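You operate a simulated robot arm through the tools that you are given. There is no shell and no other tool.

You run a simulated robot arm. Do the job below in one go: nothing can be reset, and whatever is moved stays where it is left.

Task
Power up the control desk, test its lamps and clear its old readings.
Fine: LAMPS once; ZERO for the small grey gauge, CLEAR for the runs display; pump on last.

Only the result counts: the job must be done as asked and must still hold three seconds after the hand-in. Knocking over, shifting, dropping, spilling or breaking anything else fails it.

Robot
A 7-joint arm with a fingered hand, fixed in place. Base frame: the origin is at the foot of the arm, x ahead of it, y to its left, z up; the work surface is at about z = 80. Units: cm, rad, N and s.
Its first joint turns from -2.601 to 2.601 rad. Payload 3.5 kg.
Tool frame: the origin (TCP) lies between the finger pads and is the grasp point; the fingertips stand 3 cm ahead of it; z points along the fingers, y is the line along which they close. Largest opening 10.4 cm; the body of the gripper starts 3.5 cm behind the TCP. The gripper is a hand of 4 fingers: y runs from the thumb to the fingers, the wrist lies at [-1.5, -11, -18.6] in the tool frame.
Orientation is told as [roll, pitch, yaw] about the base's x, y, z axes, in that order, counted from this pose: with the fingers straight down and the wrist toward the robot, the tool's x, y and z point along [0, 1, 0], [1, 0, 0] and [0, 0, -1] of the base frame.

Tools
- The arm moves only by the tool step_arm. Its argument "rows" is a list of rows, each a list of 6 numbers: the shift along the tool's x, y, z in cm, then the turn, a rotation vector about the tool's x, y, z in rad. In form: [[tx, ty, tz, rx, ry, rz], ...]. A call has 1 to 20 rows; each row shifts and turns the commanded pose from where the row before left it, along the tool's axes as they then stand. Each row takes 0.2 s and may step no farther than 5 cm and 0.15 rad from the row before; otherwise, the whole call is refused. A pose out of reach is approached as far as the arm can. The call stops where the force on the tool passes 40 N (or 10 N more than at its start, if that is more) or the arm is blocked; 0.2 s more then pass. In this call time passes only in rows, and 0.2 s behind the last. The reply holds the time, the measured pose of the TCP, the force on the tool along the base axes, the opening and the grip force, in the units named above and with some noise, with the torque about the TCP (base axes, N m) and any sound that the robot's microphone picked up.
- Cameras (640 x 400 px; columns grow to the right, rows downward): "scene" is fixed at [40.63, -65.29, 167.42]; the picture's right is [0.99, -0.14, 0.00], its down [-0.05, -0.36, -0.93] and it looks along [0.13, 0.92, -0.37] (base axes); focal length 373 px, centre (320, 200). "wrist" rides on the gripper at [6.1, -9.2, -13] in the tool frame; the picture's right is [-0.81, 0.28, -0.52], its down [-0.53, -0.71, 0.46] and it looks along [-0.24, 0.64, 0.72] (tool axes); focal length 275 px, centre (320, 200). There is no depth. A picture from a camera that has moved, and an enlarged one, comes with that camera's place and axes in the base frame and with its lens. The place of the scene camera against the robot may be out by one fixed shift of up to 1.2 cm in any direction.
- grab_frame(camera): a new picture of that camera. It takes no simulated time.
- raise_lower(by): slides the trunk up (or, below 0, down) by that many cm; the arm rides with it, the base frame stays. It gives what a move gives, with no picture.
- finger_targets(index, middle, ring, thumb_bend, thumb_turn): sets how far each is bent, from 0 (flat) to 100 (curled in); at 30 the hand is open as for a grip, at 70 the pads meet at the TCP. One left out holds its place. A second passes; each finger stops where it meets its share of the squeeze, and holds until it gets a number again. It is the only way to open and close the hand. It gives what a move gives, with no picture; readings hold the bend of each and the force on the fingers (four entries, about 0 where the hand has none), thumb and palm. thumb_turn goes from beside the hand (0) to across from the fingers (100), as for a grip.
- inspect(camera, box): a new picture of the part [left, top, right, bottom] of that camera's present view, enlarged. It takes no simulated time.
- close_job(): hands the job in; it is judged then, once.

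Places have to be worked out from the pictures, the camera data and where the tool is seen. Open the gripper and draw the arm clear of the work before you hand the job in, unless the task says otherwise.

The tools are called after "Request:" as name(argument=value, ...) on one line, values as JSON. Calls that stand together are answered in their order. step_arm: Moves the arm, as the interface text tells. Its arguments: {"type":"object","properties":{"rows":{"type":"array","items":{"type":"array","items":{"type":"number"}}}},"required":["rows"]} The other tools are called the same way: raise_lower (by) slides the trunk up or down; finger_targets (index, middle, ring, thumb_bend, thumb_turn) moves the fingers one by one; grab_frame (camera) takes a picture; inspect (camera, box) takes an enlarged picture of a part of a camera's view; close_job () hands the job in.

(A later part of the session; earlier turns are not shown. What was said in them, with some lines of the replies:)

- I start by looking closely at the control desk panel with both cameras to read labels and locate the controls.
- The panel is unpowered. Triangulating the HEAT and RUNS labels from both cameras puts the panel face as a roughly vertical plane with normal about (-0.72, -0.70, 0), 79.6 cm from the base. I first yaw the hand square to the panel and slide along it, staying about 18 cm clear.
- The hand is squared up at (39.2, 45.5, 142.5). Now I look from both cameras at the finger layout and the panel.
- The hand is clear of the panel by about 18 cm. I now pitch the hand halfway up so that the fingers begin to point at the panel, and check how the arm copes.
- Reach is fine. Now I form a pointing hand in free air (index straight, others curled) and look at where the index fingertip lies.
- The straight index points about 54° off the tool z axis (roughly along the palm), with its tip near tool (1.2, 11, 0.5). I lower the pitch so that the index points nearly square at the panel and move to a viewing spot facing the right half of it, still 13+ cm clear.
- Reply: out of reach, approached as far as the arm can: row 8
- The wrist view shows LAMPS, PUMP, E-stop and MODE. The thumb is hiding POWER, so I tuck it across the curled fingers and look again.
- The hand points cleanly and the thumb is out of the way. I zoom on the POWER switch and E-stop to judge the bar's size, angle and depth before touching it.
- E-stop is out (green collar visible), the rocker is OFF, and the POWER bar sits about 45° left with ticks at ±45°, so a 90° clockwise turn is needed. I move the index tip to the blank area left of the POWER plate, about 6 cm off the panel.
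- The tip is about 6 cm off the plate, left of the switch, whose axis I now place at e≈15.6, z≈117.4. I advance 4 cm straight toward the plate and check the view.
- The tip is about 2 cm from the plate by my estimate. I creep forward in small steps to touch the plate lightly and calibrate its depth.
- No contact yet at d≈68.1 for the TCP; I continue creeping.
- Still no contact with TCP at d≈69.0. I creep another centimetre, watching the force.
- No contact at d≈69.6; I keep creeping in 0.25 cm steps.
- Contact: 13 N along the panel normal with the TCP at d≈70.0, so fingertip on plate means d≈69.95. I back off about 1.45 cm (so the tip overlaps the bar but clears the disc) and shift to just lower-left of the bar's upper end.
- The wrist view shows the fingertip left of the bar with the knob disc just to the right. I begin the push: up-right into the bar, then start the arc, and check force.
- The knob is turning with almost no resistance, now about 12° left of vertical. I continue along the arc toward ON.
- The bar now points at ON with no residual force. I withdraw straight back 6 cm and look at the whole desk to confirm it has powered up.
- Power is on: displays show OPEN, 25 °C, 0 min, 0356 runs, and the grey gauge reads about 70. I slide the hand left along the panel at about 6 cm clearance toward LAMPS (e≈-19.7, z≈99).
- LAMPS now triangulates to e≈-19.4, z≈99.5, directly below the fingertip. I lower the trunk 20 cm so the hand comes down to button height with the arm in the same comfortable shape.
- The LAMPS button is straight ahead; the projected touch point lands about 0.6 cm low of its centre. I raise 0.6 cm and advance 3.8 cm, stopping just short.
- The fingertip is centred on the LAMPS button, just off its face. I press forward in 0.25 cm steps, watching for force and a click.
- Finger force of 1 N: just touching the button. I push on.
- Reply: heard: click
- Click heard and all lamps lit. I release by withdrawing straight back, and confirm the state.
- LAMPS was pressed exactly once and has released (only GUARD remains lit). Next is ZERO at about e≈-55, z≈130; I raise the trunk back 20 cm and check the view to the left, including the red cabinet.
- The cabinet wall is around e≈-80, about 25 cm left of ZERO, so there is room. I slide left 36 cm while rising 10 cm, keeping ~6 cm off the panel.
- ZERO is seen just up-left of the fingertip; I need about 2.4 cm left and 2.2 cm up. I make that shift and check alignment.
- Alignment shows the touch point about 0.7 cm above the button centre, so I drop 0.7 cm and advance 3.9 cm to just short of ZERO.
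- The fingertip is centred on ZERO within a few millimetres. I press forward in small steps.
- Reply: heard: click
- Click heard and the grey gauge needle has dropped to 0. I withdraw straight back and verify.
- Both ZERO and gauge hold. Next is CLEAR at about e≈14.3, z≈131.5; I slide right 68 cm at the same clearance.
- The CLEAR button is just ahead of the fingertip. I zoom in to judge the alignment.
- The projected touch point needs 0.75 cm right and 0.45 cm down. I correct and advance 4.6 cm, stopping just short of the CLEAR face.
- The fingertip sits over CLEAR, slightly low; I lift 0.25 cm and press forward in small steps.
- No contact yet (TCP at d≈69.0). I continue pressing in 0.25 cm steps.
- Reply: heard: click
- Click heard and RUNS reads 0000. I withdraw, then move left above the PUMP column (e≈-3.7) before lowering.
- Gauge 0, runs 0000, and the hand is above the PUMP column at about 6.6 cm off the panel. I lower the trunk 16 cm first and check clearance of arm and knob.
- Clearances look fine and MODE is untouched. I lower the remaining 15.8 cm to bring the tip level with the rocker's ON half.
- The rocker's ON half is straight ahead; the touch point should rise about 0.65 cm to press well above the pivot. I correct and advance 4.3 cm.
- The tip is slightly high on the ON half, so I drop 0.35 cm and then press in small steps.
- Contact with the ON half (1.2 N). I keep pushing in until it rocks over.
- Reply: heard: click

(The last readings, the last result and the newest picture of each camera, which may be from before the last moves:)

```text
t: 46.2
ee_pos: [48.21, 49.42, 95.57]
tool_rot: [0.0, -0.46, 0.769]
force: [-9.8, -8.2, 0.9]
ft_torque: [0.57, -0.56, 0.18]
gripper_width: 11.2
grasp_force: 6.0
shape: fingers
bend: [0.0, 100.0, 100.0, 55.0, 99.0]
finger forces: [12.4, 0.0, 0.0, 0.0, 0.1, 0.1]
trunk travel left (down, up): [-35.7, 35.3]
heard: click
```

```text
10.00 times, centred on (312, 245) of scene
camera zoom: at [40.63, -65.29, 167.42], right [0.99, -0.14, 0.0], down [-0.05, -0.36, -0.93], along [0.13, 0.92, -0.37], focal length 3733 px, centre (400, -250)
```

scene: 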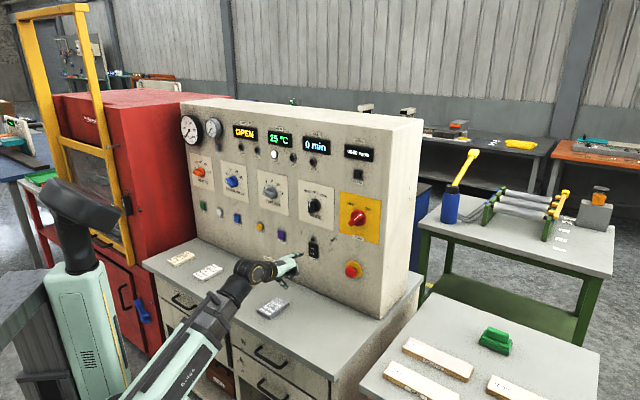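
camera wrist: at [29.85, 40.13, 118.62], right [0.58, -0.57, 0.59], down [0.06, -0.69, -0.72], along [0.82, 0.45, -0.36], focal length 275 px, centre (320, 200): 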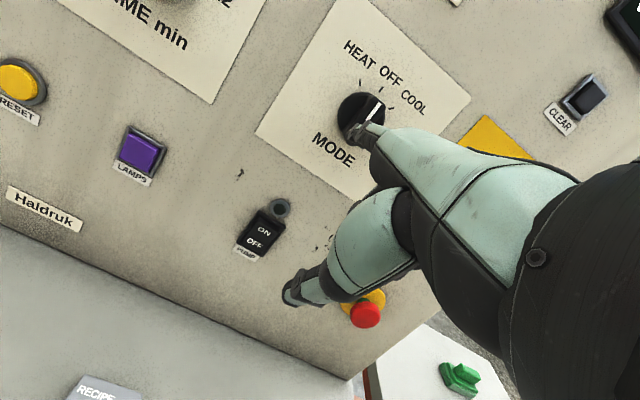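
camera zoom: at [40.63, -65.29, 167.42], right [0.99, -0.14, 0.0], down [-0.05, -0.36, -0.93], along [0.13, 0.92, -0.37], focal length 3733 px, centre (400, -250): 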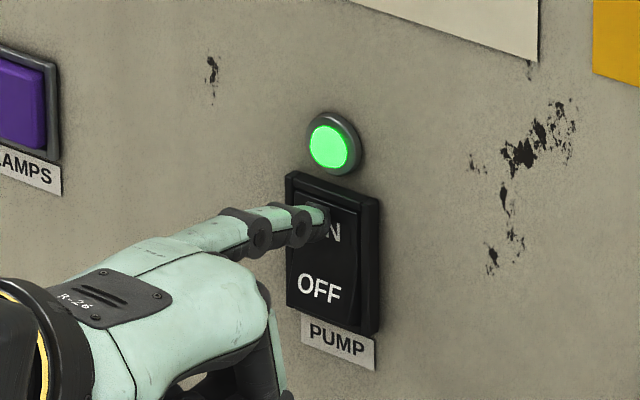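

The rocker clicked over and the pump lamp is green. I withdraw straight back to let go of it.

Request:
step_arm(rows=[[0, -1.34, -0.67, 0, 0, 0], [0, -1.79, -0.89, 0, 0, 0], [0, -2.0, -1.0, 0, 0, 0]])

Request:
inspect(camera="scene", box=[280, 225, 344, 265])

Request:
inspect(camera="scene", box=[170, 100, 426, 260])

```text
t: 47.0
ee_pos: [44.06, 45.32, 95.66]
tool_rot: [0.001, -0.456, 0.769]
force: [0.1, -0.6, 0.3]
ft_torque: [0.0, 0.02, -0.01]
gripper_width: 11.25
grasp_force: 0.1
shape: fingers
bend: [0.0, 100.0, 100.0, 55.0, 99.0]
finger forces: [0.0, 0.0, 0.1, 0.0, 0.0, 0.0]
trunk travel left (down, up): [-35.7, 35.3]
```

```text
10.00 times, centred on (312, 245) of scene
camera zoom: at [40.63, -65.29, 167.42], right [0.99, -0.14, 0.0], down [-0.05, -0.36, -0.93], along [0.13, 0.92, -0.37], focal length 3733 px, centre (400, -250)
```

zoom: 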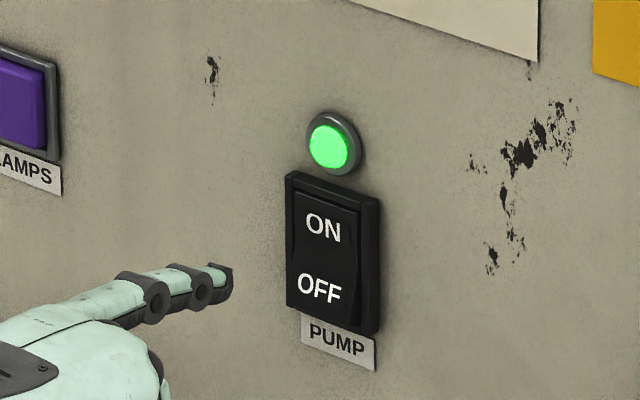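

```text
2.50 times, centred on (298, 180) of scene
camera zoom: at [40.63, -65.29, 167.42], right [0.99, -0.14, 0.0], down [-0.05, -0.36, -0.93], along [0.13, 0.92, -0.37], focal length 933 px, centre (375, 250)
```

zoom: 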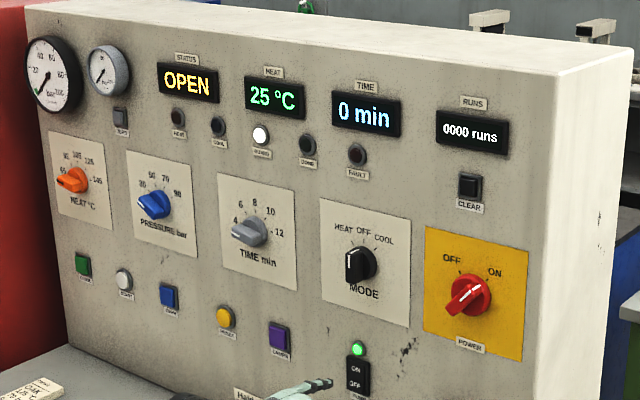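

All results hold: POWER on, runs 0000, grey gauge 0, pump on with its lamp green. I raise the trunk back along the same clear path, away from the controls.

Request:
raise_lower(by=31.8)

Request:
step_arm(rows=[[0, 0.888, -1.79, 0, 0, 0], [0, 0.888, -1.79, 0, 0, 0], [0, 0.888, -1.79, 0, 0, 0], [0, 0.888, -1.79, 0, 0, 0], [0, 0.888, -1.79, 0, 0, 0], [0, -1.79, -0.89, 0, 0, 0], [0, -1.34, -0.67, 0, 0, 0]])

Request:
grab_frame(camera="scene")

```text
t: 50.1
ee_pos: [44.22, 45.41, 127.5]
tool_rot: [0.002, -0.459, 0.77]
force: [-0.1, -0.3, -0.5]
ft_torque: [0.01, 0.01, 0.01]
gripper_width: 11.26
grasp_force: 0.0
shape: fingers
bend: [0.0, 100.0, 100.0, 55.0, 99.0]
finger forces: [0.0, 0.1, 0.1, 0.0, 0.0, 0.0]
trunk travel left (down, up): [-67.5, 3.5]
```

```text
t: 51.7
ee_pos: [41.73, 42.86, 137.44]
tool_rot: [0.001, -0.46, 0.768]
force: [-0.4, 0.0, -0.2]
ft_torque: [0.0, 0.04, 0.01]
gripper_width: 11.26
grasp_force: 0.2
shape: fingers
bend: [0.0, 100.0, 100.0, 55.0, 99.0]
finger forces: [0.0, 0.1, 0.0, 0.0, 0.0, 0.0]
trunk travel left (down, up): [-67.5, 3.5]
```

```text
taken
```

scene: 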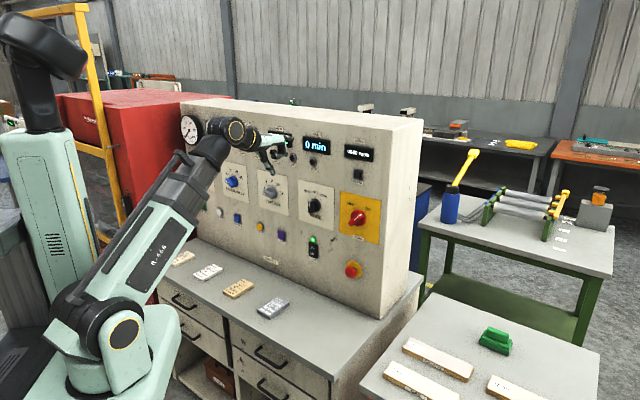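

The hand is clear of the panel (about 10 cm off). I open the hand to its starting grip posture.

Request:
finger_targets(index=30, middle=30, ring=30, thumb_bend=30, thumb_turn=98)

Request:
step_arm(rows=[[0, 0.888, -1.79, 0, 0, 0], [0, 0.888, -1.79, 0, 0, 0], [0, 0.888, -1.79, 0, 0, 0], [0, -2.0, -1.0, 0, 0, 0]])

Request:
inspect(camera="scene", box=[170, 100, 426, 260])

Request:
grab_frame(camera="wrist")

```text
t: 52.7
ee_pos: [41.59, 43.0, 137.44]
tool_rot: [0.0, -0.46, 0.768]
force: [-0.6, -0.2, 0.1]
ft_torque: [-0.02, 0.01, 0.0]
gripper_width: 10.34
grasp_force: 0.1
shape: fingers
bend: [30.0, 30.0, 30.0, 30.0, 96.0]
finger forces: [0.0, 0.0, 0.1, 0.0, 0.1, 0.0]
trunk travel left (down, up): [-67.5, 3.5]
```

```text
t: 53.7
ee_pos: [40.04, 41.33, 143.5]
tool_rot: [-0.001, -0.459, 0.766]
force: [-0.2, 0.0, 0.6]
ft_torque: [0.02, 0.0, 0.01]
gripper_width: 10.32
grasp_force: 0.0
shape: fingers
bend: [30.0, 30.0, 30.0, 30.0, 96.0]
finger forces: [0.0, 0.0, 0.0, 0.0, 0.1, 0.0]
trunk travel left (down, up): [-67.5, 3.5]
```

```text
2.50 times, centred on (298, 180) of scene
camera zoom: at [40.63, -65.29, 167.42], right [0.99, -0.14, 0.0], down [-0.05, -0.36, -0.93], along [0.13, 0.92, -0.37], focal length 933 px, centre (375, 250)
```

zoom: 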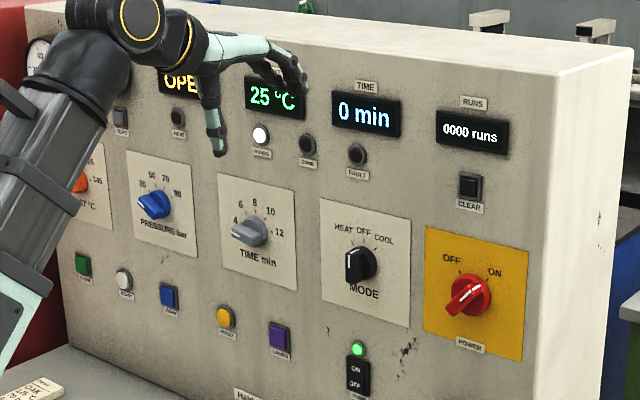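

```text
taken
camera wrist: at [25.6, 35.98, 151.13], right [0.58, -0.57, 0.59], down [0.06, -0.69, -0.72], along [0.82, 0.45, -0.36], focal length 275 px, centre (320, 200)
```

wrist: 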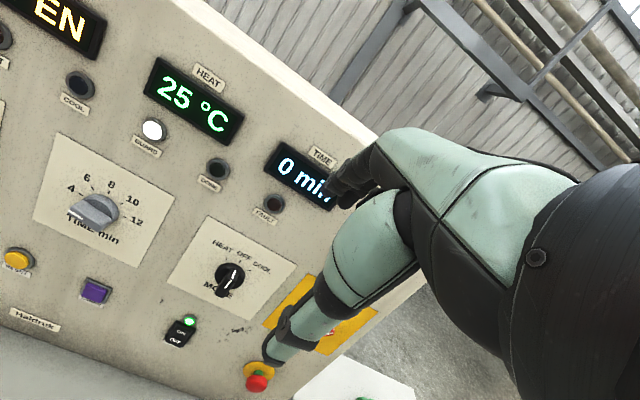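

Everything holds: the desk is powered, LAMPS was pressed once, the grey gauge was at 0, RUNS reads 0000, and the pump is on with its lamp lit. The hand is open and clear, so I hand in the job.

Request:
close_job()

```text
The job is handed in.
```

The control desk is powered up, its lamps are tested, its old readings are cleared, and the pump was switched on last. I have handed the job in.

- **Power:** the red POWER switch is at ON and the displays are lit (OPEN, 25 °C, 0 min).
- **Lamps:** LAMPS was pressed once. All lamps lit while it was held and went out on release, except GUARD, which was already on.
- **Small grey gauge:** ZERO was pressed and the needle dropped to 0. It still read 0 after the pump came on. The arm hid the gauge in my final picture, so I could not see it again at the moment of handing in.
- **Runs display:** CLEAR was pressed and the count went from 0356 to 0000.
- **Pump:** the rocker is at ON and its green lamp is lit.

No other control was moved. The hand is open and the arm is clear of the desk.
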